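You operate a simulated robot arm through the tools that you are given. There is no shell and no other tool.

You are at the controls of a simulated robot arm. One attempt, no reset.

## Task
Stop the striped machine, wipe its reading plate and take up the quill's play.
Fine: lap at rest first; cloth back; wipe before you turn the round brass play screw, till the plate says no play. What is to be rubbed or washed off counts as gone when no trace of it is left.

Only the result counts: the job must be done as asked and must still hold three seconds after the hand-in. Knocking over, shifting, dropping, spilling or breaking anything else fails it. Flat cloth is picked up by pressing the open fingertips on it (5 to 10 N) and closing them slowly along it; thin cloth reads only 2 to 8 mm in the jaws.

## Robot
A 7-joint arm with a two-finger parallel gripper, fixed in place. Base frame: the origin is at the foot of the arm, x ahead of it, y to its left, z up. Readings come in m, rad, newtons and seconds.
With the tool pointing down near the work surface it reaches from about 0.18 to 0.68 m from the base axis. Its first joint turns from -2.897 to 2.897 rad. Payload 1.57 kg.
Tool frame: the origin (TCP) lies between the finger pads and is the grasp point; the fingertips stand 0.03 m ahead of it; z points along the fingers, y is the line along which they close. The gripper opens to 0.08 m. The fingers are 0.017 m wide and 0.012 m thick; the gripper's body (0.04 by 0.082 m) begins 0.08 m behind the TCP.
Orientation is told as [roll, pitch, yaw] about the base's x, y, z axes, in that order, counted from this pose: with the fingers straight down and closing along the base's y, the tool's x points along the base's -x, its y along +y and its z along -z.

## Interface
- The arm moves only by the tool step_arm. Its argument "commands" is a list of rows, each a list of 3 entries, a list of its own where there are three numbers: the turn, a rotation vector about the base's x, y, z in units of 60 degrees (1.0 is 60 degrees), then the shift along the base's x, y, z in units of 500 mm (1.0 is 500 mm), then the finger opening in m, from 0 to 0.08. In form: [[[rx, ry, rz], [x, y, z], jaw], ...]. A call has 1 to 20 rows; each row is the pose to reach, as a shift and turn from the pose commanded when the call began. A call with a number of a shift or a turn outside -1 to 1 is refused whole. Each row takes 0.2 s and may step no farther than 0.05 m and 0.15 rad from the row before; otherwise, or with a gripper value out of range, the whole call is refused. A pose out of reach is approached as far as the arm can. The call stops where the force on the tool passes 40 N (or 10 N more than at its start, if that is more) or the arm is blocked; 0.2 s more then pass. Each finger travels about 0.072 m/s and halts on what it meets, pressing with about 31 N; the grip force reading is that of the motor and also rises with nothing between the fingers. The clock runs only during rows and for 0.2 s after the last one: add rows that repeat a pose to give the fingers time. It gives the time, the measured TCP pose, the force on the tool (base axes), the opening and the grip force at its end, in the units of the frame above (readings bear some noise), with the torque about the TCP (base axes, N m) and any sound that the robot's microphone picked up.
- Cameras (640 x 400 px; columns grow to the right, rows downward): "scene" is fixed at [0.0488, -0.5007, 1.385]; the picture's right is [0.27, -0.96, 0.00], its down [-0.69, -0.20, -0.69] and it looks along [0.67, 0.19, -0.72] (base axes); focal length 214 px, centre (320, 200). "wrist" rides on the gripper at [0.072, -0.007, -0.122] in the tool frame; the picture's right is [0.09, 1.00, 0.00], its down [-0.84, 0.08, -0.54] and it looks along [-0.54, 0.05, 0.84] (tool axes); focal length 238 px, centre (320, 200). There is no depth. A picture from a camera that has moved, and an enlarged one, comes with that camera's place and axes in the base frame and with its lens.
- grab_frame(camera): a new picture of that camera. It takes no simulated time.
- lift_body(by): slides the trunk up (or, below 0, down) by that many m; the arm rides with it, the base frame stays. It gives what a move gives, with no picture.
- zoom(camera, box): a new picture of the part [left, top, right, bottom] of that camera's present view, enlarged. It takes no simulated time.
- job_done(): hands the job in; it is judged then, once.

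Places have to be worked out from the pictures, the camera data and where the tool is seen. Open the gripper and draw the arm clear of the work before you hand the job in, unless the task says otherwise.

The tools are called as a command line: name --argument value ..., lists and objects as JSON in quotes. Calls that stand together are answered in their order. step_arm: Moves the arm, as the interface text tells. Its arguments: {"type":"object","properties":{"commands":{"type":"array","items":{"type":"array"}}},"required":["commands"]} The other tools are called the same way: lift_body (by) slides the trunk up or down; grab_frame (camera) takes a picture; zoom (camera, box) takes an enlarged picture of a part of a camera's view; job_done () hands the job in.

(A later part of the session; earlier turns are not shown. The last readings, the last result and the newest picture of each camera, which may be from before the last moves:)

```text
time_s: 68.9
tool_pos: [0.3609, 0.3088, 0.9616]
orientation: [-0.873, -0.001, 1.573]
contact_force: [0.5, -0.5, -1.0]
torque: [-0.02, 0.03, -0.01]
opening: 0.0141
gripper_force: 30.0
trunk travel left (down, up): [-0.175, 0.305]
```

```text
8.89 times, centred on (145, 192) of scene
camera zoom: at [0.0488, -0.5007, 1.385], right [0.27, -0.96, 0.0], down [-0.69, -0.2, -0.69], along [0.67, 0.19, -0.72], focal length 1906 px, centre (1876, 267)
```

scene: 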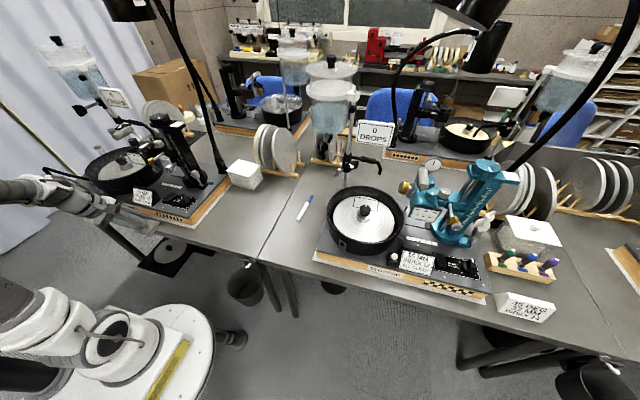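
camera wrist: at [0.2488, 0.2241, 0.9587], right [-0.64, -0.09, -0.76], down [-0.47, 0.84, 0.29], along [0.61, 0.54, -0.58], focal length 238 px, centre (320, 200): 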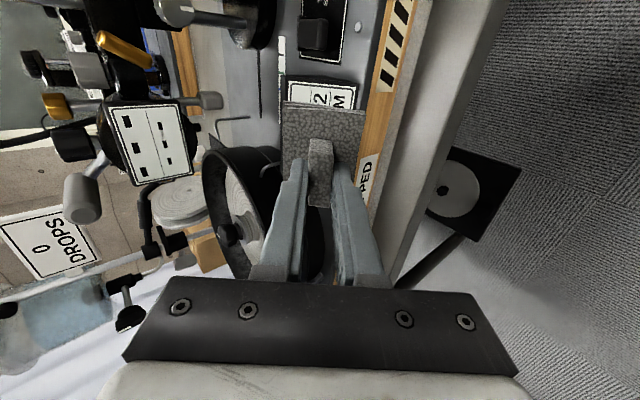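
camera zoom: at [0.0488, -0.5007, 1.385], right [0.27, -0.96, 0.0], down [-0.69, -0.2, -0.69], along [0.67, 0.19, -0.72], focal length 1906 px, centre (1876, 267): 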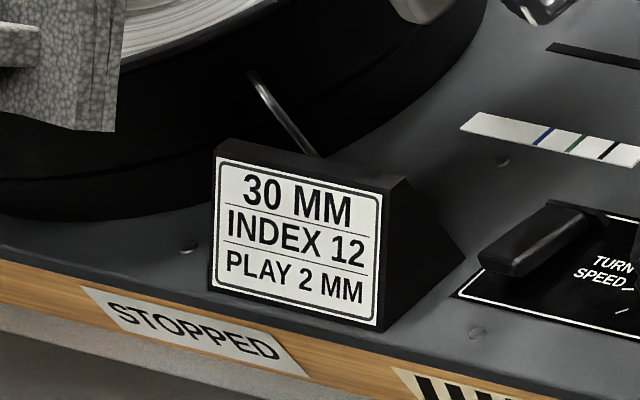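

The card looks clean. I zoom tighter to check for any trace.

zoom --camera "wrist" --box '[375, 65, 430, 115]'

zoom --camera "wrist" --box '[370, 110, 425, 165]'

zoom --camera "wrist" --box '[0, 0, 300, 260]'

```text
8.00 times, centred on (402, 90) of wrist
camera zoom: at [0.2719, 0.2363, 1.0456], right [-0.64, -0.09, -0.76], down [-0.47, 0.83, 0.29], along [0.61, 0.54, -0.58], focal length 1907 px, centre (-340, 1080)
```

zoom: 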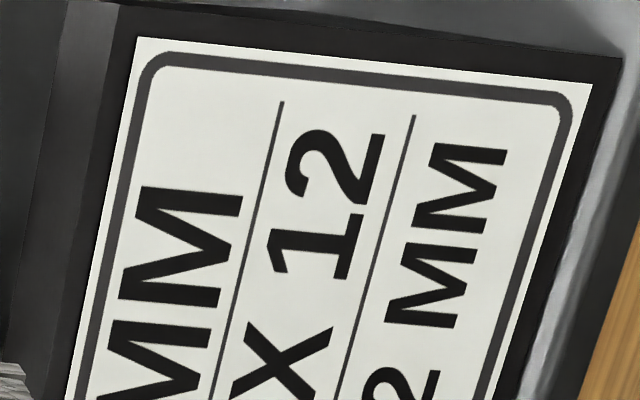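

```text
7.27 times, centred on (398, 138) of wrist
camera zoom: at [0.2719, 0.2363, 1.0456], right [-0.64, -0.09, -0.76], down [-0.47, 0.83, 0.29], along [0.61, 0.54, -0.58], focal length 1734 px, centre (-244, 654)
```

zoom: 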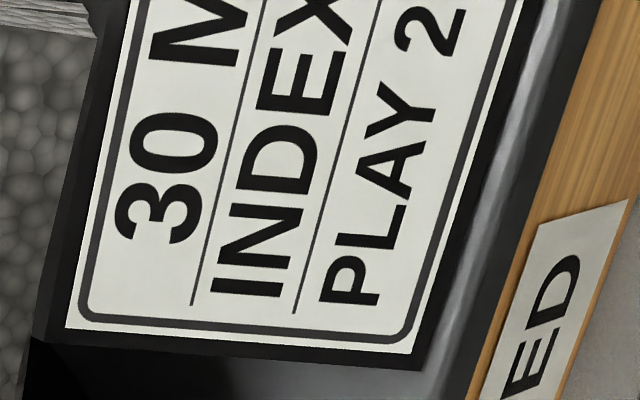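

```text
1.54 times, centred on (150, 130) of wrist
camera zoom: at [0.2719, 0.2363, 1.0456], right [-0.64, -0.09, -0.76], down [-0.47, 0.83, 0.29], along [0.61, 0.54, -0.58], focal length 367 px, centre (582, 308)
```

zoom: 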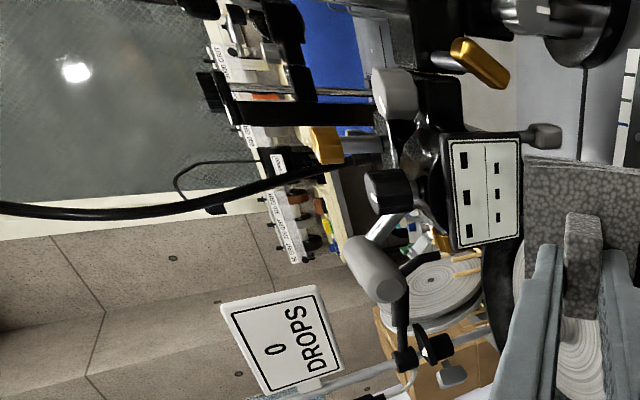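

The plate is spotless. Before returning the cloth I use this vantage to inspect the brass parts on the head.

zoom --camera "wrist" --box '[140, 0, 260, 130]'

zoom --camera "wrist" --box '[125, 60, 185, 120]'

zoom --camera "wrist" --box '[150, 80, 260, 180]'

```text
3.08 times, centred on (200, 65) of wrist
camera zoom: at [0.2719, 0.2363, 1.0456], right [-0.64, -0.09, -0.76], down [-0.47, 0.83, 0.29], along [0.61, 0.54, -0.58], focal length 733 px, centre (689, 615)
```

zoom: 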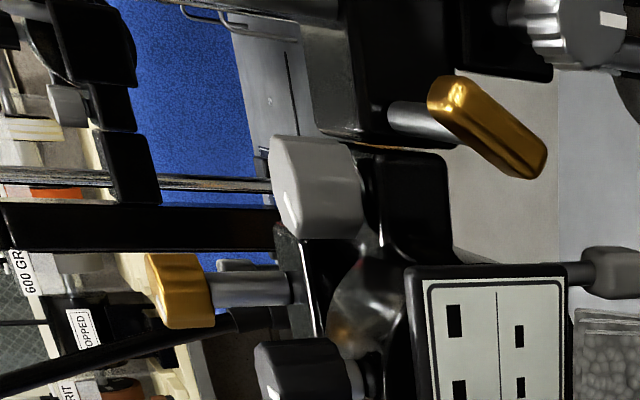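

```text
6.67 times, centred on (155, 90) of wrist
camera zoom: at [0.2719, 0.2363, 1.0456], right [-0.64, -0.09, -0.76], down [-0.47, 0.83, 0.29], along [0.61, 0.54, -0.58], focal length 1589 px, centre (1420, 933)
```

zoom: 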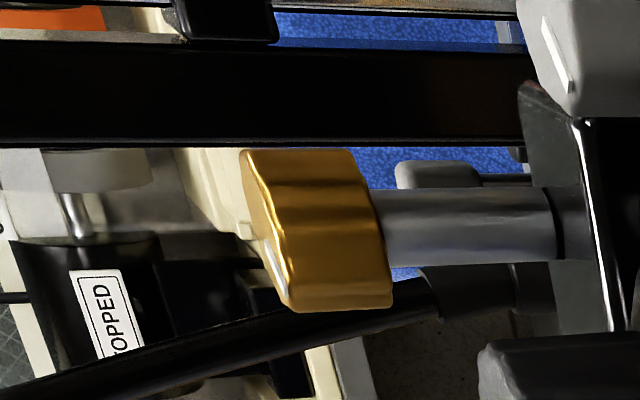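

```text
4.00 times, centred on (205, 130) of wrist
camera zoom: at [0.2719, 0.2363, 1.0456], right [-0.64, -0.09, -0.76], down [-0.47, 0.83, 0.29], along [0.61, 0.54, -0.58], focal length 953 px, centre (780, 480)
```

zoom: 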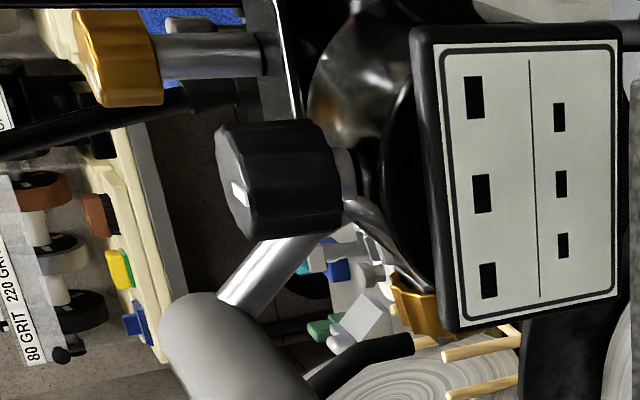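

B is a fluted round brass knob on a steel spindle with a pointer mark: the play screw; A is a bar lever. First the cloth goes back: untilt in place and move toward its spot.

step_arm --commands '[[[0, 0.12, 0], [0, 0, 0], 0.0], [[0, 0.24, 0], [0, 0, 0], 0.0], [[0, 0.36, 0], [0, 0, 0], 0.0], [[0, 0.48, 0], [0, 0, 0], 0.0], [[0, 0.6, 0], [0, -0.03, 0], 0.0], [[0, 0.72, 0], [0, -0.07, 0], 0.0], [[0, 0.833, 0], [0, -0.11, 0], 0.0], [[0, 0.833, 0], [0, -0.17, 0], 0.0], [[0, 0.833, 0], [0, -0.23, 0], 0.0], [[0, 0.833, 0], [0, -0.29, 0], 0.0], [[0, 0.833, 0], [0, -0.29, 0], 0.0]]'

```text
time_s: 71.3
tool_pos: [0.3619, 0.1643, 0.9622]
orientation: [-0.002, -0.004, 1.574]
contact_force: [0.5, 0.1, -0.2]
torque: [0.03, 0.01, -0.02]
opening: 0.0141
gripper_force: 30.6
trunk travel left (down, up): [-0.175, 0.305]
```

Upright again. I carry the cloth back over its original place at (0.4303, -0.019).

step_arm --commands '[[[0, 0, 0], [0.023, -0.07, 0], 0.0], [[0, 0, 0], [0.046, -0.14, 0], 0.0], [[0, 0, 0], [0.069, -0.21, 0], 0.0], [[0, 0, 0], [0.092, -0.28, 0], 0.0], [[0, 0, 0], [0.137, -0.34, -0.02], 0.0], [[0, 0, 0], [0.137, -0.367, -0.08], 0.0], [[0, 0, 0], [0.137, -0.367, -0.16], 0.0], [[0, 0, 0], [0.137, -0.367, -0.24], 0.0], [[0, 0, 0], [0.137, -0.367, -0.31], 0.0], [[0, 0, 0], [0.137, -0.367, -0.31], 0.0]]'

zoom --camera "scene" --box '[198, 200, 262, 240]'

```text
time_s: 73.5
tool_pos: [0.4269, -0.016, 0.8084]
orientation: [0.0, -0.003, 1.571]
contact_force: [-0.9, -0.6, -0.3]
torque: [0.03, 0.03, 0.0]
opening: 0.0143
gripper_force: 30.4
trunk travel left (down, up): [-0.175, 0.305]
```

```text
10.00 times, centred on (230, 220) of scene
camera zoom: at [0.0488, -0.5007, 1.385], right [0.27, -0.96, 0.0], down [-0.69, -0.2, -0.69], along [0.67, 0.19, -0.72], focal length 2145 px, centre (1220, 0)
```

zoom: 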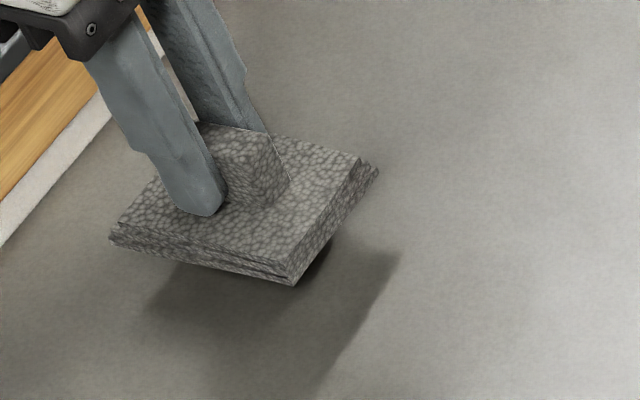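

I lower the cloth the last 26 mm with a small correction, feeling for the table.

step_arm --commands '[[[0, 0, 0], [0.007, -0.006, -0.02], 0.0], [[0, 0, 0], [0.007, -0.006, -0.035], 0.0], [[0, 0, 0], [0.007, -0.006, -0.044], 0.0], [[0, 0, 0], [0.007, -0.006, -0.049], 0.0], [[0, 0, 0], [0.007, -0.006, -0.053], 0.0], [[0, 0, 0], [0.007, -0.006, -0.053], 0.0]]'

zoom --camera "scene" --box '[198, 200, 262, 240]'

```text
time_s: 74.9
tool_pos: [0.4329, -0.0216, 0.782]
orientation: [-0.002, -0.002, 1.573]
contact_force: [-2.5, 0.6, 12.5]
torque: [0.46, 0.14, 0.05]
opening: 0.014
gripper_force: 30.4
trunk travel left (down, up): [-0.175, 0.305]
```

```text
10.00 times, centred on (230, 220) of scene
camera zoom: at [0.0488, -0.5007, 1.385], right [0.27, -0.96, 0.0], down [-0.69, -0.2, -0.69], along [0.67, 0.19, -0.72], focal length 2145 px, centre (1220, 0)
```

zoom: 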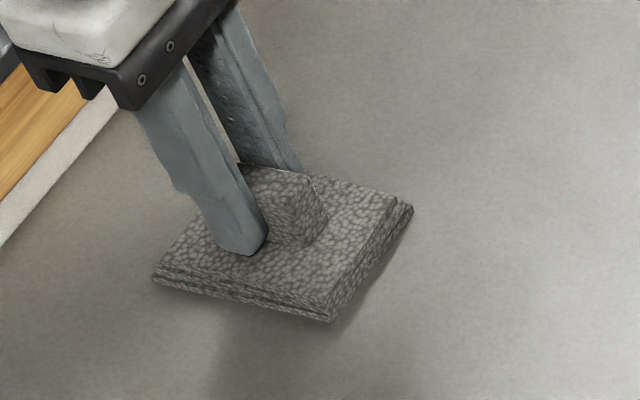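

The cloth is down, within about 4 mm of its original spot. I open gently and rise.

step_arm --commands '[[[0, 0, 0], [0, 0.002, 0.004], 0.0], [[0, 0, 0], [0, 0.002, 0.004], 0.02], [[0, 0, 0], [0, 0.002, 0.004], 0.035], [[0, 0, 0], [0, 0.002, 0.004], 0.035], [[0, 0, 0], [0, 0.002, 0.03], 0.035], [[0, 0, 0], [0, 0.002, 0.09], 0.035], [[0, 0, 0], [0, 0.002, 0.16], 0.035], [[0, 0, 0], [0, 0.002, 0.24], 0.035], [[0, 0, 0], [0, 0.002, 0.3], 0.035], [[0, 0, 0], [0, 0.002, 0.3], 0.035]]'

zoom --camera "scene" --box '[198, 200, 262, 240]'

```text
time_s: 77.1
tool_pos: [0.4324, -0.0216, 0.9322]
orientation: [0.0, -0.004, 1.573]
contact_force: [-0.4, 0.2, -0.1]
torque: [-0.02, 0.02, 0.0]
opening: 0.0351
gripper_force: 0.0
trunk travel left (down, up): [-0.175, 0.305]
```

```text
10.00 times, centred on (230, 220) of scene
camera zoom: at [0.0488, -0.5007, 1.385], right [0.27, -0.96, 0.0], down [-0.69, -0.2, -0.69], along [0.67, 0.19, -0.72], focal length 2145 px, centre (1220, 0)
```

zoom: 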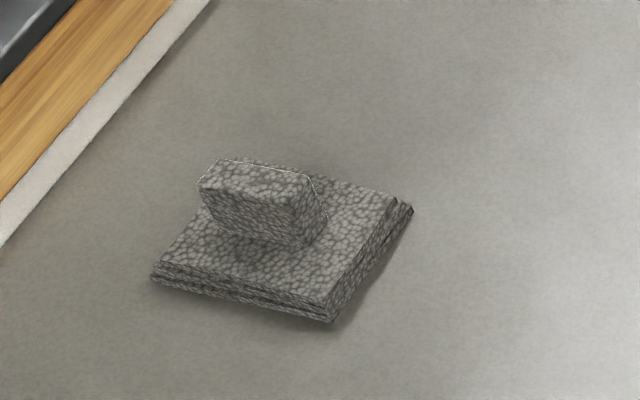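

The cloth is back. The play screw B triangulates to about (0.629, 0.303, 0.993) on a vertical spindle, head ~28 mm. I check what hangs above it (lamp, drip arm) before reaching in.

zoom --camera "scene" --box '[40, 0, 240, 130]'

grab_frame --camera "scene"

grab_frame --camera "wrist"

```text
3.08 times, centred on (140, 65) of scene
camera zoom: at [0.0488, -0.5007, 1.385], right [0.27, -0.96, 0.0], down [-0.69, -0.2, -0.69], along [0.67, 0.19, -0.72], focal length 660 px, centre (874, 615)
```

zoom: 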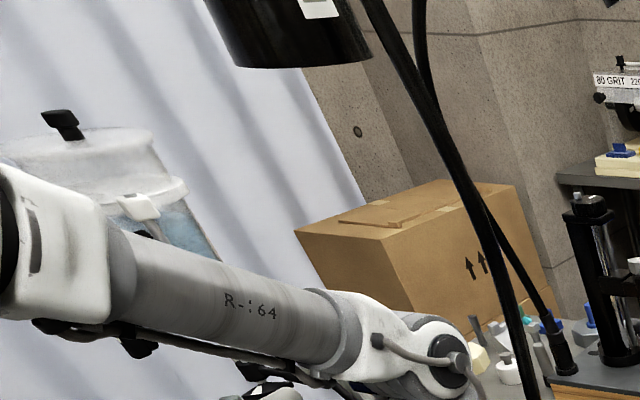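

```text
taken
```

scene: 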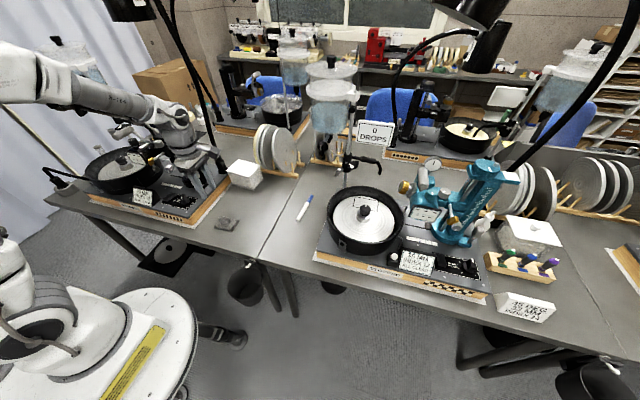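

```text
taken
camera wrist: at [0.4393, -0.0934, 1.0533], right [-1.0, -0.09, 0.0], down [-0.08, 0.83, 0.54], along [-0.05, 0.54, -0.84], focal length 238 px, centre (320, 200)
```

wrist: 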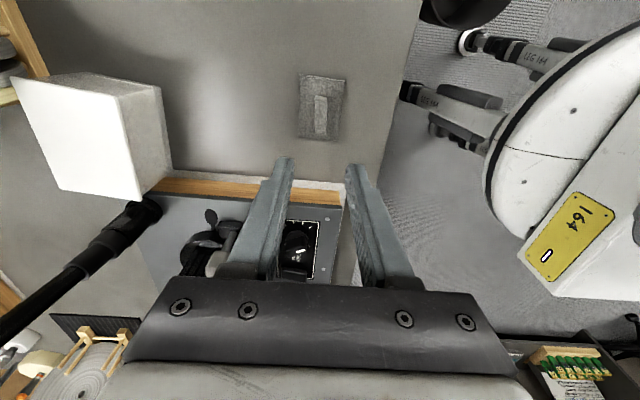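

The lamp head may hang near above the screw (rim z ≈ 1.3, on a ray through (0.66–0.76, 0.23–0.35)). I raise the trunk and take a tilted look to locate it.

lift_body --by 0.15

step_arm --commands '[[[0, 0, 0], [-0.03, 0.08, 0], 0.035], [[0, 0, 0], [-0.06, 0.16, 0], 0.035], [[0, 0, 0], [-0.09, 0.24, 0.01], 0.035], [[0, 0, 0], [-0.12, 0.32, 0.02], 0.035], [[0, 0, 0], [-0.14, 0.4, 0.03], 0.035], [[0, 0, 0], [-0.14, 0.46, 0.04], 0.035], [[0, 0, 0], [-0.14, 0.5, 0.04], 0.035], [[0, 0, 0], [-0.14, 0.5, 0.04], 0.035]]'

step_arm --commands '[[[0, -0.12, 0], [0, 0, 0], 0.035], [[0, -0.24, 0], [0, 0, 0], 0.035], [[0, -0.36, 0], [0, 0, 0], 0.035], [[0, -0.48, 0], [0, 0, 0], 0.035], [[0, -0.6, 0], [0, 0, 0], 0.035], [[0, -0.72, 0], [0, 0, 0], 0.035], [[0, -0.833, 0], [0, 0, 0], 0.035], [[0, -0.833, 0], [0, 0, 0], 0.035]]'

grab_frame --camera "wrist"

grab_frame --camera "scene"

```text
time_s: 78.9
tool_pos: [0.4326, -0.0213, 1.0813]
orientation: [0.0, -0.003, 1.573]
contact_force: [0.2, 0.1, 0.4]
torque: [0.0, 0.02, -0.01]
opening: 0.035
gripper_force: 0.1
trunk travel left (down, up): [-0.325, 0.155]
```

```text
time_s: 80.7
tool_pos: [0.3638, 0.23, 1.1025]
orientation: [0.0, -0.002, 1.573]
contact_force: [0.2, -1.0, -0.1]
torque: [0.01, 0.0, 0.0]
opening: 0.035
gripper_force: 0.2
trunk travel left (down, up): [-0.325, 0.155]
```

```text
time_s: 82.5
tool_pos: [0.3625, 0.23, 1.1017]
orientation: [-0.874, -0.001, 1.574]
contact_force: [0.1, -0.4, 0.4]
torque: [0.02, 0.0, 0.02]
opening: 0.0353
gripper_force: 0.1
trunk travel left (down, up): [-0.325, 0.155]
```

```text
taken
camera wrist: at [0.2738, 0.1566, 1.1847], right [-0.64, -0.09, -0.76], down [-0.47, 0.83, 0.29], along [0.61, 0.54, -0.58], focal length 238 px, centre (320, 200)
```

wrist: 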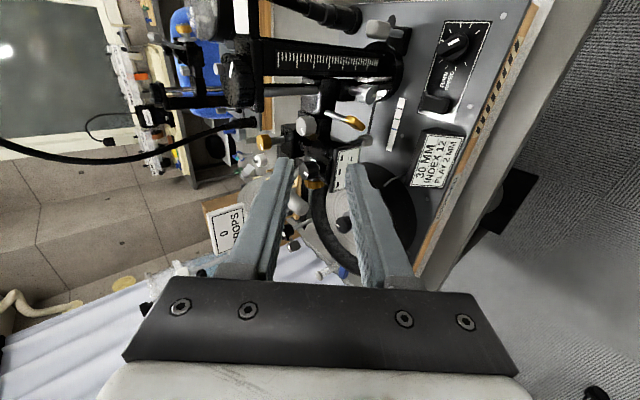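

```text
taken
```

scene: 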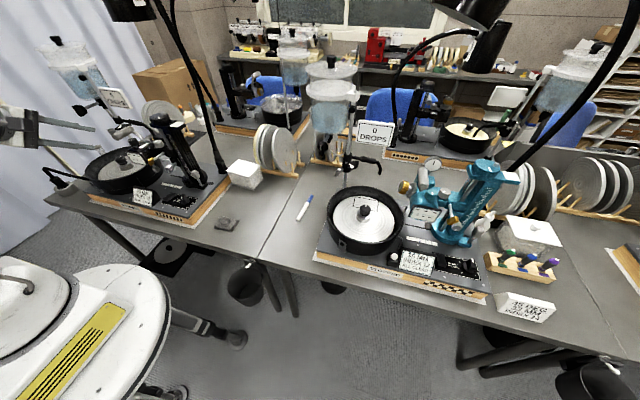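

The lamp isn't yet in view, which already puts it at x ≤ 0.68, y ≤ 0.25. I raise the trunk 10 cm for a view of it.

lift_body --by 0.1

grab_frame --camera "wrist"

```text
time_s: 83.8
tool_pos: [0.3614, 0.2283, 1.1989]
orientation: [-0.873, -0.002, 1.574]
contact_force: [0.2, 0.3, 0.1]
torque: [-0.04, -0.01, -0.03]
opening: 0.0351
gripper_force: 0.1
trunk travel left (down, up): [-0.425, 0.055]
```

```text
taken
camera wrist: at [0.274, 0.1565, 1.2847], right [-0.64, -0.09, -0.76], down [-0.47, 0.83, 0.29], along [0.61, 0.54, -0.58], focal length 238 px, centre (320, 200)
```

wrist: 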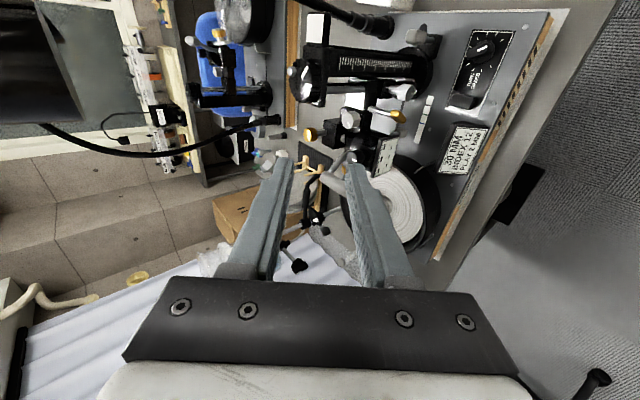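

Both views agree: lamp head centre about (0.643, 0.197, 1.325), rim ~1.29, so 10 cm beside the screw. I zoom in on the head's brass parts from this vantage.

zoom --camera "wrist" --box '[260, 80, 420, 200]'

zoom --camera "wrist" --box '[0, 0, 160, 130]'

zoom --camera "wrist" --box '[295, 110, 345, 150]'

```text
3.33 times, centred on (340, 140) of wrist
camera zoom: at [0.274, 0.1565, 1.2847], right [-0.64, -0.09, -0.76], down [-0.47, 0.83, 0.29], along [0.61, 0.54, -0.58], focal length 794 px, centre (253, 400)
```

zoom: 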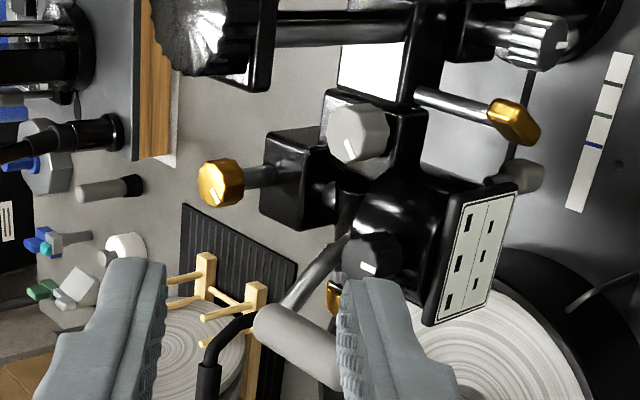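

```text
3.08 times, centred on (80, 65) of wrist
camera zoom: at [0.274, 0.1565, 1.2847], right [-0.64, -0.09, -0.76], down [-0.47, 0.83, 0.29], along [0.61, 0.54, -0.58], focal length 733 px, centre (1058, 615)
```

zoom: 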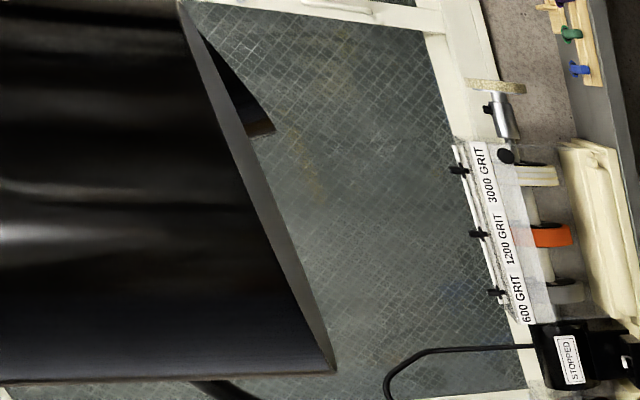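

```text
10.00 times, centred on (320, 130) of wrist
camera zoom: at [0.274, 0.1565, 1.2847], right [-0.64, -0.09, -0.76], down [-0.47, 0.83, 0.29], along [0.61, 0.54, -0.58], focal length 2384 px, centre (320, 900)
```

zoom: 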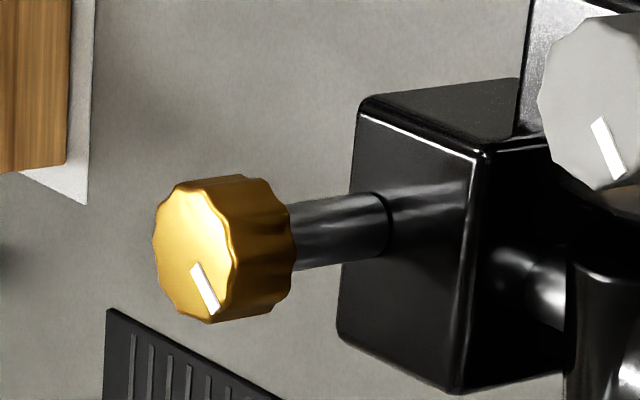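

The round brass knob faces straight up: face centre (0.625, 0.301, 1.003), 27 mm wide; lamp rim z ≈ 1.30, y ≤ 0.254. I'll come in with yaw 0 and a slight lean so the wrist stays clear of the lamp. First I turn back to yaw 0.

step_arm --commands '[[[0.0958, 0, -0.0804], [0, 0, 0], 0.05], [[0.1915, 0, -0.1608], [0, 0, 0], 0.05], [[0.2873, 0, -0.2411], [0, 0, 0], 0.05], [[0.383, 0, -0.3215], [0, 0, 0], 0.05], [[0.4788, 0, -0.4019], [0, 0, 0], 0.05], [[0.5745, 0, -0.4823], [0, 0, 0], 0.05], [[0.6703, 0, -0.5626], [0, 0, 0], 0.05], [[0.766, 0, -0.643], [0, 0, 0], 0.05], [[0.766, 0, -0.643], [0, 0, 0], 0.05]]'

step_arm --commands '[[[0.0958, 0, -0.0804], [0, 0, 0], 0.05], [[0.1915, 0, -0.1608], [0, 0, 0], 0.05], [[0.2873, 0, -0.2411], [0, 0, 0], 0.05], [[0.383, 0, -0.3215], [0, 0, 0], 0.05], [[0.383, 0, -0.3215], [0, 0, 0], 0.05]]'

step_arm --commands '[[[0, 0.125, 0], [0, 0, 0], 0.05], [[0, 0.25, 0], [0, 0, 0], 0.05], [[0, 0.375, 0], [0, 0, 0], 0.05], [[0, 0.5, 0], [0, 0, 0], 0.05], [[0, 0.5, 0], [0, 0, 0], 0.05]]'

grab_frame --camera "wrist"

```text
time_s: 85.8
tool_pos: [0.3621, 0.2294, 1.2011]
orientation: [-0.54, -0.728, 0.733]
contact_force: [0.4, 0.4, 0.5]
torque: [0.02, 0.02, 0.02]
opening: 0.0499
gripper_force: 0.0
trunk travel left (down, up): [-0.425, 0.055]
```

```text
time_s: 87.0
tool_pos: [0.3623, 0.2308, 1.202]
orientation: [-0.001, -0.874, 0.0]
contact_force: [0.5, 0.0, 0.1]
torque: [0.0, 0.0, 0.0]
opening: 0.0502
gripper_force: 0.1
trunk travel left (down, up): [-0.425, 0.055]
```

```text
time_s: 88.2
tool_pos: [0.3637, 0.2289, 1.2017]
orientation: [0.001, -0.351, 0.001]
contact_force: [0.2, -0.7, 0.5]
torque: [0.03, 0.02, -0.04]
opening: 0.0502
gripper_force: 0.0
trunk travel left (down, up): [-0.425, 0.055]
```

```text
taken
camera wrist: at [0.2538, 0.222, 1.2912], right [-0.09, 1.0, -0.03], down [0.6, 0.08, 0.8], along [0.8, 0.05, -0.6], focal length 238 px, centre (320, 200)
```

wrist: 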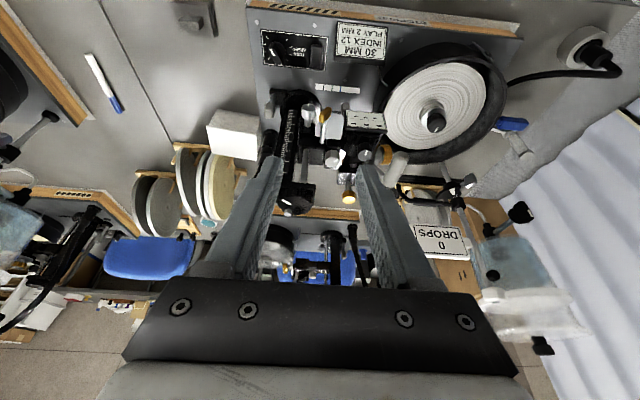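

Now B (behind the head) and another brass item near the lap side are visible. I zoom to compare them.

zoom --camera "wrist" --box '[290, 90, 430, 220]'

zoom --camera "wrist" --box '[365, 125, 415, 190]'

zoom --camera "wrist" --box '[380, 160, 560, 330]'

```text
3.08 times, centred on (360, 155) of wrist
camera zoom: at [0.2538, 0.222, 1.2912], right [-0.09, 1.0, -0.03], down [0.6, 0.08, 0.8], along [0.8, 0.05, -0.6], focal length 733 px, centre (197, 338)
```

zoom: 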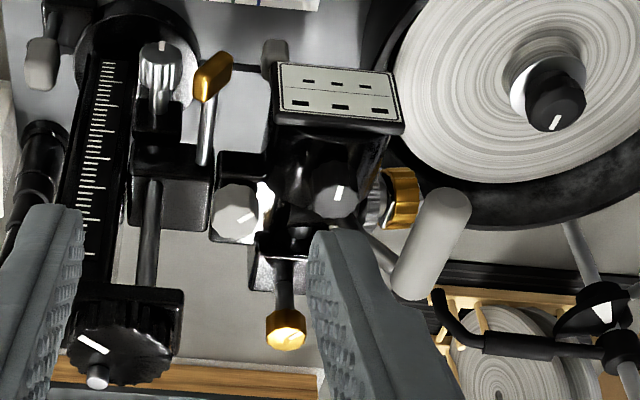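

```text
6.15 times, centred on (390, 158) of wrist
camera zoom: at [0.2538, 0.222, 1.2912], right [-0.09, 1.0, -0.03], down [0.6, 0.08, 0.8], along [0.8, 0.05, -0.6], focal length 1467 px, centre (-111, 462)
```

zoom: 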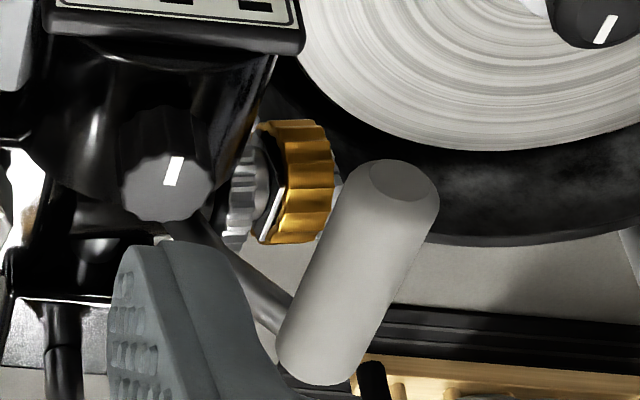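

```text
2.35 times, centred on (470, 245) of wrist
camera zoom: at [0.2538, 0.222, 1.2912], right [-0.09, 1.0, -0.03], down [0.6, 0.08, 0.8], along [0.8, 0.05, -0.6], focal length 561 px, centre (-33, 94)
```

zoom: 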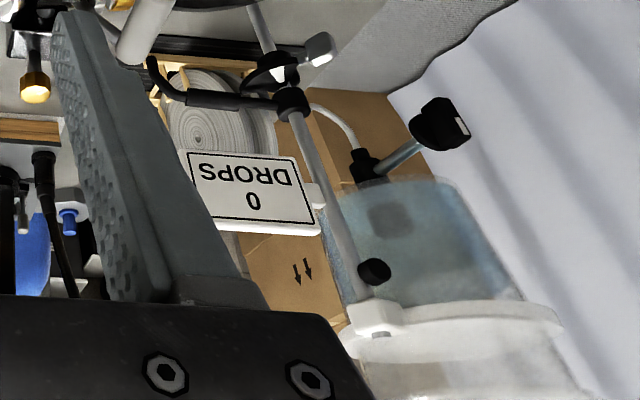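

There are two round brass items: B on a vertical spindle with a pointer, and C (fluted ring next to a silver gear at the quill end). I must be sure which is the play screw, so I zoom tighter on both and on the other machines for comparison.

zoom --camera "wrist" --box '[372, 138, 402, 168]'

zoom --camera "wrist" --box '[325, 160, 370, 215]'

zoom --camera "scene" --box '[392, 170, 432, 200]'

zoom --camera "scene" --box '[410, 80, 470, 120]'

zoom --camera "scene" --box '[220, 70, 270, 120]'

```text
13.33 times, centred on (387, 153) of wrist
camera zoom: at [0.2538, 0.222, 1.2912], right [-0.09, 1.0, -0.03], down [0.6, 0.08, 0.8], along [0.8, 0.05, -0.6], focal length 3178 px, centre (-573, 827)
```

zoom: 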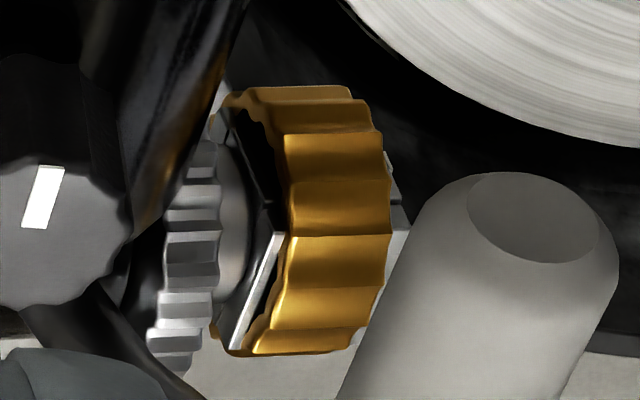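

```text
7.27 times, centred on (348, 188) of wrist
camera zoom: at [0.2538, 0.222, 1.2912], right [-0.09, 1.0, -0.03], down [0.6, 0.08, 0.8], along [0.8, 0.05, -0.6], focal length 1734 px, centre (120, 291)
```

zoom: 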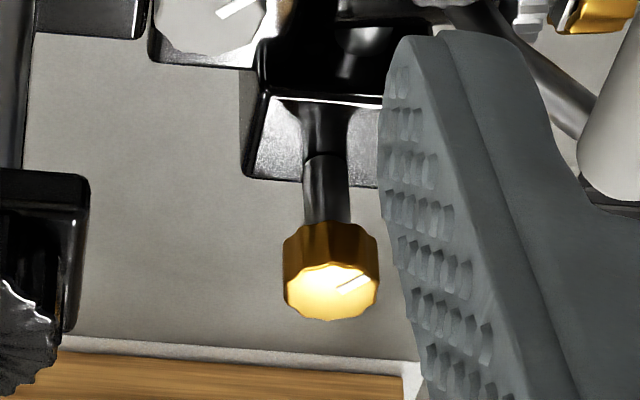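

```text
13.33 times, centred on (412, 185) of scene
camera zoom: at [0.0488, -0.5007, 1.385], right [0.27, -0.96, 0.0], down [-0.69, -0.2, -0.69], along [0.67, 0.19, -0.72], focal length 2860 px, centre (-907, 400)
```

zoom: 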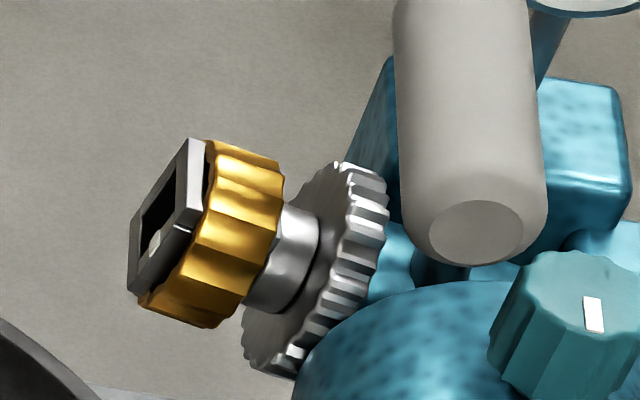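

```text
10.00 times, centred on (440, 100) of scene
camera zoom: at [0.0488, -0.5007, 1.385], right [0.27, -0.96, 0.0], down [-0.69, -0.2, -0.69], along [0.67, 0.19, -0.72], focal length 2145 px, centre (-880, 1200)
```

zoom: 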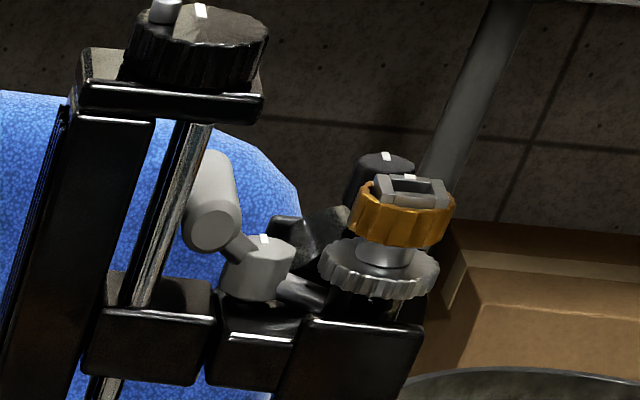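

```text
8.00 times, centred on (245, 95) of scene
camera zoom: at [0.0488, -0.5007, 1.385], right [0.27, -0.96, 0.0], down [-0.69, -0.2, -0.69], along [0.67, 0.19, -0.72], focal length 1716 px, centre (920, 1040)
```

zoom: 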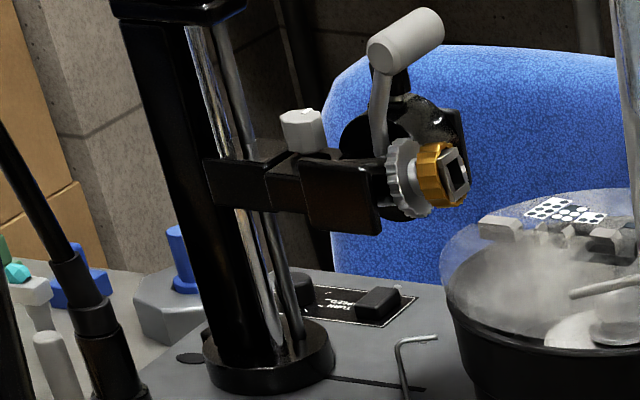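

C is the index chuck found on every machine; B exists only here, so B is the play screw. I lower the trunk 20 cm and travel at z ≈ 1.10, leaned 20°, to above the screw.

lift_body --by -0.2

step_arm --commands '[[[0, 0, 0], [0.0, 0.02, 0.08], 0.055], [[0, 0, 0], [0.02, 0.05, 0.15], 0.055], [[0, 0, 0], [0.07, 0.08, 0.2], 0.055], [[0, 0, 0], [0.14, 0.1, 0.21], 0.055], [[0, 0, 0], [0.22, 0.12, 0.21], 0.055], [[0, 0, 0], [0.3, 0.14, 0.21], 0.055], [[0, 0, 0], [0.38, 0.144, 0.21], 0.055], [[0, 0, 0], [0.38, 0.144, 0.21], 0.055]]'

grab_frame --camera "wrist"

grab_frame --camera "scene"

```text
time_s: 90.4
tool_pos: [0.363, 0.2289, 1.0008]
orientation: [-0.001, -0.352, 0.002]
contact_force: [-0.1, -0.1, -0.3]
torque: [-0.02, 0.01, 0.0]
opening: 0.0501
gripper_force: 0.1
trunk travel left (down, up): [-0.225, 0.255]
```

```text
time_s: 92.2
tool_pos: [0.5519, 0.3002, 1.1034]
orientation: [-0.001, -0.352, 0.002]
contact_force: [0.0, -0.1, -1.5]
torque: [-0.01, -0.01, -0.01]
opening: 0.0548
gripper_force: 0.1
trunk travel left (down, up): [-0.225, 0.255]
```

```text
taken
camera wrist: at [0.4429, 0.2927, 1.1941], right [-0.09, 1.0, -0.03], down [0.6, 0.08, 0.8], along [0.8, 0.05, -0.6], focal length 238 px, centre (320, 200)
```

wrist: 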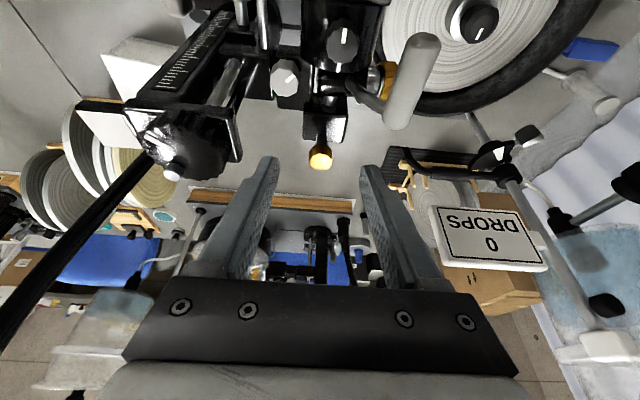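

```text
taken
```

scene: 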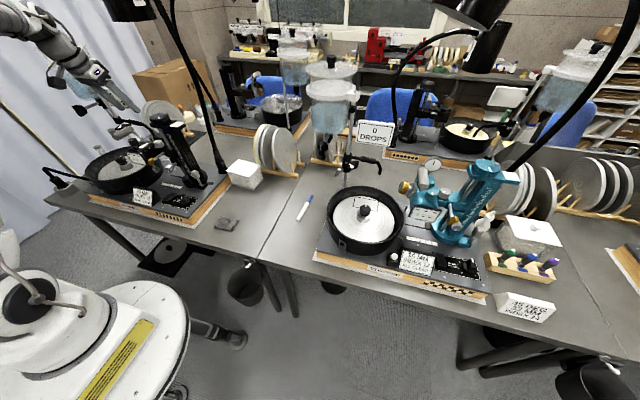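

The screw's face is confirmed at (0.625, 0.303, 1.003), between the fingers' lane. I move over it and descend around it with jaws open 55 mm, still leaned.

step_arm --commands '[[[0, 0, 0], [0.07, 0.004, 0], 0.055], [[0, 0, 0], [0.146, 0.005, -0.03], 0.055], [[0, 0, 0], [0.146, 0.005, -0.08], 0.055], [[0, 0, 0], [0.146, 0.005, -0.12], 0.055], [[0, 0, 0], [0.146, 0.005, -0.12], 0.055]]'

grab_frame --camera "wrist"

zoom --camera "scene" --box '[60, 0, 220, 180]'

```text
time_s: 93.4
tool_pos: [0.6254, 0.3024, 1.0459]
orientation: [0.0, -0.354, 0.002]
contact_force: [-0.1, 0.7, -0.8]
torque: [0.02, 0.0, -0.01]
opening: 0.0552
gripper_force: 0.0
trunk travel left (down, up): [-0.225, 0.255]
```

```text
taken
camera wrist: at [0.5164, 0.2957, 1.1366], right [-0.09, 1.0, -0.03], down [0.6, 0.08, 0.8], along [0.8, 0.05, -0.6], focal length 238 px, centre (320, 200)
```

wrist: 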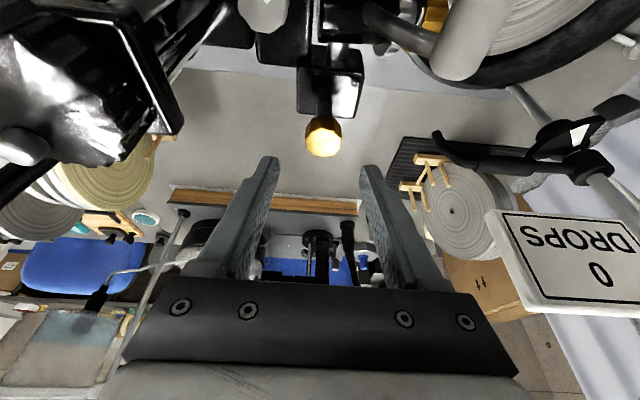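

```text
2.22 times, centred on (140, 90) of scene
camera zoom: at [0.0488, -0.5007, 1.385], right [0.27, -0.96, 0.0], down [-0.69, -0.2, -0.69], along [0.67, 0.19, -0.72], focal length 477 px, centre (720, 444)
```

zoom: 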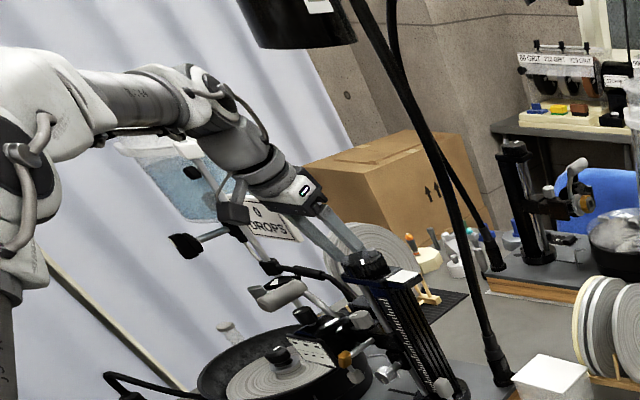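

The knob is centred between the fingers and the wrist stays well below the lamp. I descend to TCP z ≈ 0.998 and then straighten the tool about the knob.

step_arm --commands '[[[0, 0, 0], [-0.003, 0.001, -0.03], 0.055], [[0, 0, 0], [-0.003, 0.001, -0.06], 0.055], [[0, 0, 0], [-0.003, 0.001, -0.085], 0.055], [[0, 0, 0], [-0.003, 0.001, -0.096], 0.055], [[0, 0, 0], [-0.003, 0.001, -0.096], 0.055]]'

step_arm --commands '[[[0, 0.085, 0], [0, 0, 0], 0.055], [[0, 0.17, 0], [0, 0, 0], 0.055], [[0, 0.255, 0], [0, 0, 0], 0.055], [[0, 0.337, 0], [0, 0, 0], 0.055], [[0, 0.337, 0], [0, 0, 0], 0.055]]'

grab_frame --camera "wrist"

zoom --camera "scene" --box '[60, 0, 220, 180]'

```text
time_s: 94.6
tool_pos: [0.6234, 0.3036, 0.9986]
orientation: [-0.003, -0.352, 0.002]
contact_force: [0.3, 0.4, 0.3]
torque: [0.03, -0.02, -0.01]
opening: 0.0548
gripper_force: 0.0
trunk travel left (down, up): [-0.225, 0.255]
```

```text
time_s: 95.8
tool_pos: [0.6231, 0.3044, 0.998]
orientation: [0.0, 0.001, 0.002]
contact_force: [0.4, 0.4, 0.1]
torque: [-0.02, 0.03, 0.02]
opening: 0.055
gripper_force: 0.0
trunk travel left (down, up): [-0.225, 0.255]
```

```text
taken
camera wrist: at [0.5525, 0.2969, 1.1206], right [-0.09, 1.0, 0.0], down [0.84, 0.08, 0.54], along [0.54, 0.05, -0.84], focal length 238 px, centre (320, 200)
```

wrist: 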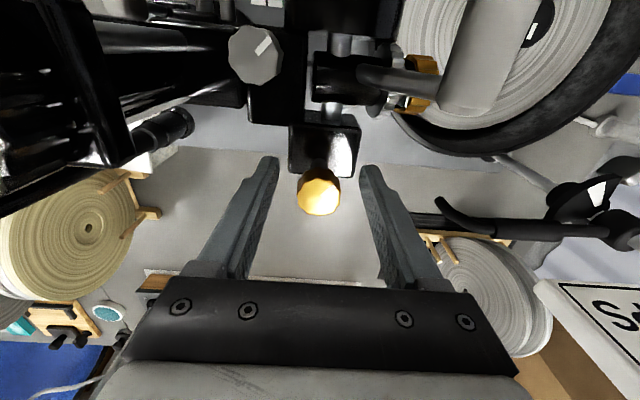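

```text
2.22 times, centred on (140, 90) of scene
camera zoom: at [0.0488, -0.5007, 1.385], right [0.27, -0.96, 0.0], down [-0.69, -0.2, -0.69], along [0.67, 0.19, -0.72], focal length 477 px, centre (720, 444)
```

zoom: 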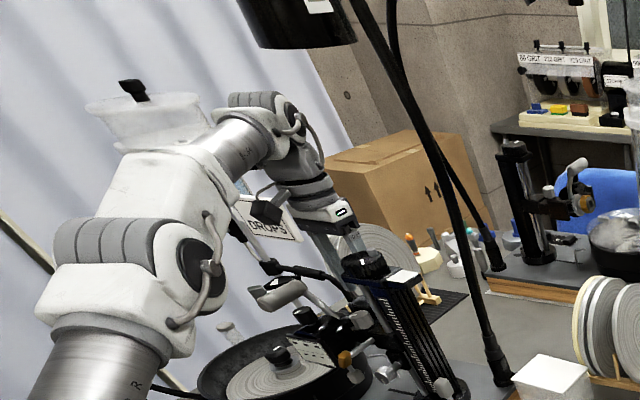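

Centred within a millimetre. I close on the knob and record its pointer.

step_arm --commands '[[[0, 0, 0], [0, -0.001, 0], 0.045], [[0, 0, 0], [0, -0.001, 0], 0.035], [[0, 0, 0], [0, -0.001, 0], 0.03], [[0, 0, 0], [0, -0.001, 0], 0.025], [[0, 0, 0], [0, -0.001, 0], 0.015], [[0, 0, 0], [0, -0.001, 0], 0.0], [[0, 0, 0], [0, -0.001, 0], 0.0]]'

zoom --camera "wrist" --box '[270, 140, 370, 230]'

zoom --camera "scene" --box '[120, 170, 170, 215]'

```text
time_s: 97.4
tool_pos: [0.6243, 0.302, 0.9993]
orientation: [0.0, -0.001, 0.002]
contact_force: [0.7, 1.5, 1.1]
torque: [0.05, 0.06, -0.02]
opening: 0.0252
gripper_force: 36.7
trunk travel left (down, up): [-0.225, 0.255]
```

```text
4.44 times, centred on (320, 185) of wrist
camera zoom: at [0.5525, 0.2965, 1.1203], right [-0.09, 1.0, 0.0], down [0.84, 0.08, 0.54], along [0.54, 0.05, -0.84], focal length 1059 px, centre (320, 267)
```

zoom: 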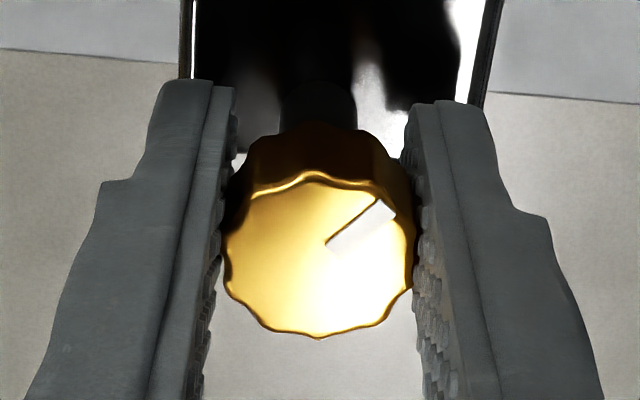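

```text
8.89 times, centred on (145, 192) of scene
camera zoom: at [0.0488, -0.5007, 1.385], right [0.27, -0.96, 0.0], down [-0.69, -0.2, -0.69], along [0.67, 0.19, -0.72], focal length 1906 px, centre (1876, 267)
```

zoom: 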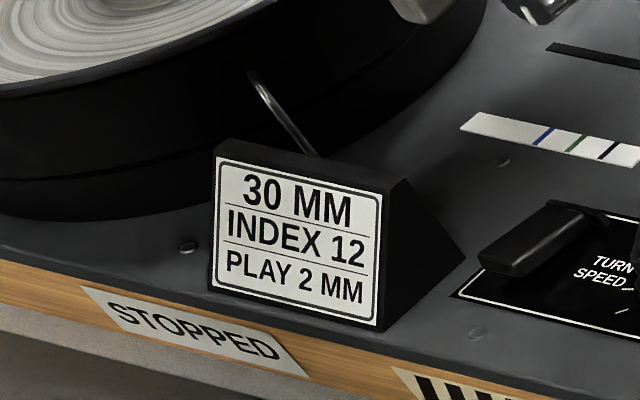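

The knob is gripped (25 mm). I turn it clockwise seen from above by 30° as a trial and read the plate.

step_arm --commands '[[[0, 0, -0.1], [0, 0, 0], 0.0], [[0, 0, -0.2], [0, 0, 0], 0.0], [[0, 0, -0.3], [0, 0, 0], 0.0], [[0, 0, -0.4], [0, 0, 0], 0.0], [[0, 0, -0.5], [0, 0, 0], 0.0], [[0, 0, -0.5], [0, 0, 0], 0.0]]'

zoom --camera "wrist" --box '[270, 140, 370, 230]'

zoom --camera "scene" --box '[120, 170, 170, 215]'

```text
time_s: 98.8
tool_pos: [0.6244, 0.306, 0.9984]
orientation: [-0.001, 0.002, -0.523]
contact_force: [6.6, 7.8, 0.3]
torque: [0.31, 0.05, 0.04]
opening: 0.0255
gripper_force: 37.0
trunk travel left (down, up): [-0.225, 0.255]
```

```text
4.44 times, centred on (320, 185) of wrist
camera zoom: at [0.559, 0.3345, 1.1203], right [0.42, 0.91, 0.0], down [0.76, -0.35, 0.54], along [0.49, -0.23, -0.84], focal length 1059 px, centre (320, 267)
```

zoom: 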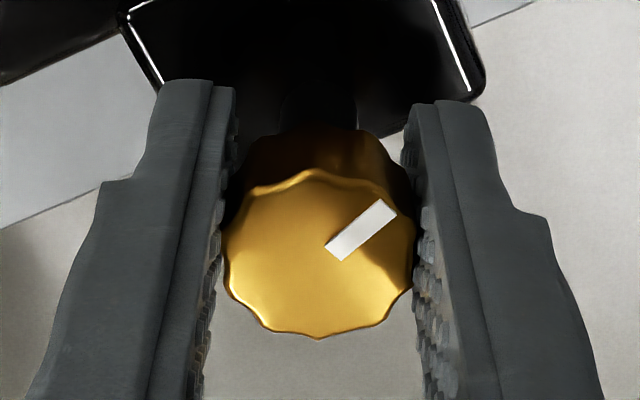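

```text
8.89 times, centred on (145, 192) of scene
camera zoom: at [0.0488, -0.5007, 1.385], right [0.27, -0.96, 0.0], down [-0.69, -0.2, -0.69], along [0.67, 0.19, -0.72], focal length 1906 px, centre (1876, 267)
```

zoom: 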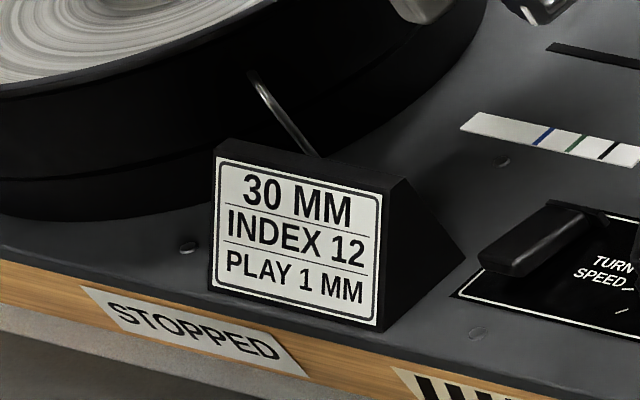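

It works: PLAY 1 MM. I continue clockwise in small increments, reading the plate each time.

step_arm --commands '[[[0, 0, -0.08], [0, 0, 0], 0.0], [[0, 0, -0.16], [0, 0, 0], 0.0], [[0, 0, -0.16], [0, 0, 0], 0.0]]'

zoom --camera "scene" --box '[120, 170, 170, 215]'

```text
time_s: 99.6
tool_pos: [0.6245, 0.305, 0.9987]
orientation: [-0.001, 0.001, -0.692]
contact_force: [8.2, 10.6, 3.4]
torque: [-0.09, -0.19, 0.03]
opening: 0.0253
gripper_force: 36.7
trunk travel left (down, up): [-0.225, 0.255]
```

```text
8.89 times, centred on (145, 192) of scene
camera zoom: at [0.0488, -0.5007, 1.385], right [0.27, -0.96, 0.0], down [-0.69, -0.2, -0.69], along [0.67, 0.19, -0.72], focal length 1906 px, centre (1876, 267)
```

zoom: 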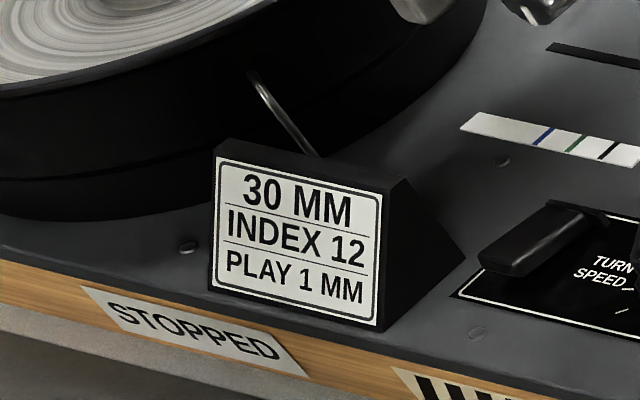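

Still 1 MM at 40°. I relieve the side load by shifting about 1 mm with it and continue.

step_arm --commands '[[[0, 0, 0], [0.0016, 0.002, 0], 0.0], [[0, 0, -0.08], [0.0016, 0.002, 0], 0.0], [[0, 0, -0.16], [0.0016, 0.002, 0], 0.0], [[0, 0, -0.16], [0.0016, 0.002, 0], 0.0]]'

zoom --camera "scene" --box '[120, 170, 170, 215]'

```text
time_s: 100.6
tool_pos: [0.6245, 0.3057, 0.9984]
orientation: [-0.003, 0.0, -0.859]
contact_force: [6.2, 5.5, 3.0]
torque: [-0.11, -0.14, 0.05]
opening: 0.0256
gripper_force: 36.9
trunk travel left (down, up): [-0.225, 0.255]
```

```text
8.89 times, centred on (145, 192) of scene
camera zoom: at [0.0488, -0.5007, 1.385], right [0.27, -0.96, 0.0], down [-0.69, -0.2, -0.69], along [0.67, 0.19, -0.72], focal length 1906 px, centre (1876, 267)
```

zoom: 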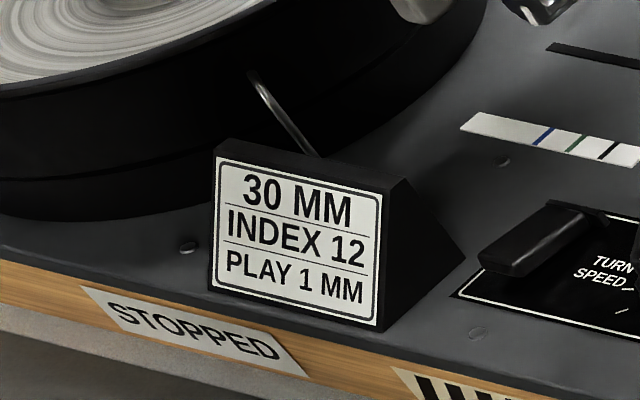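

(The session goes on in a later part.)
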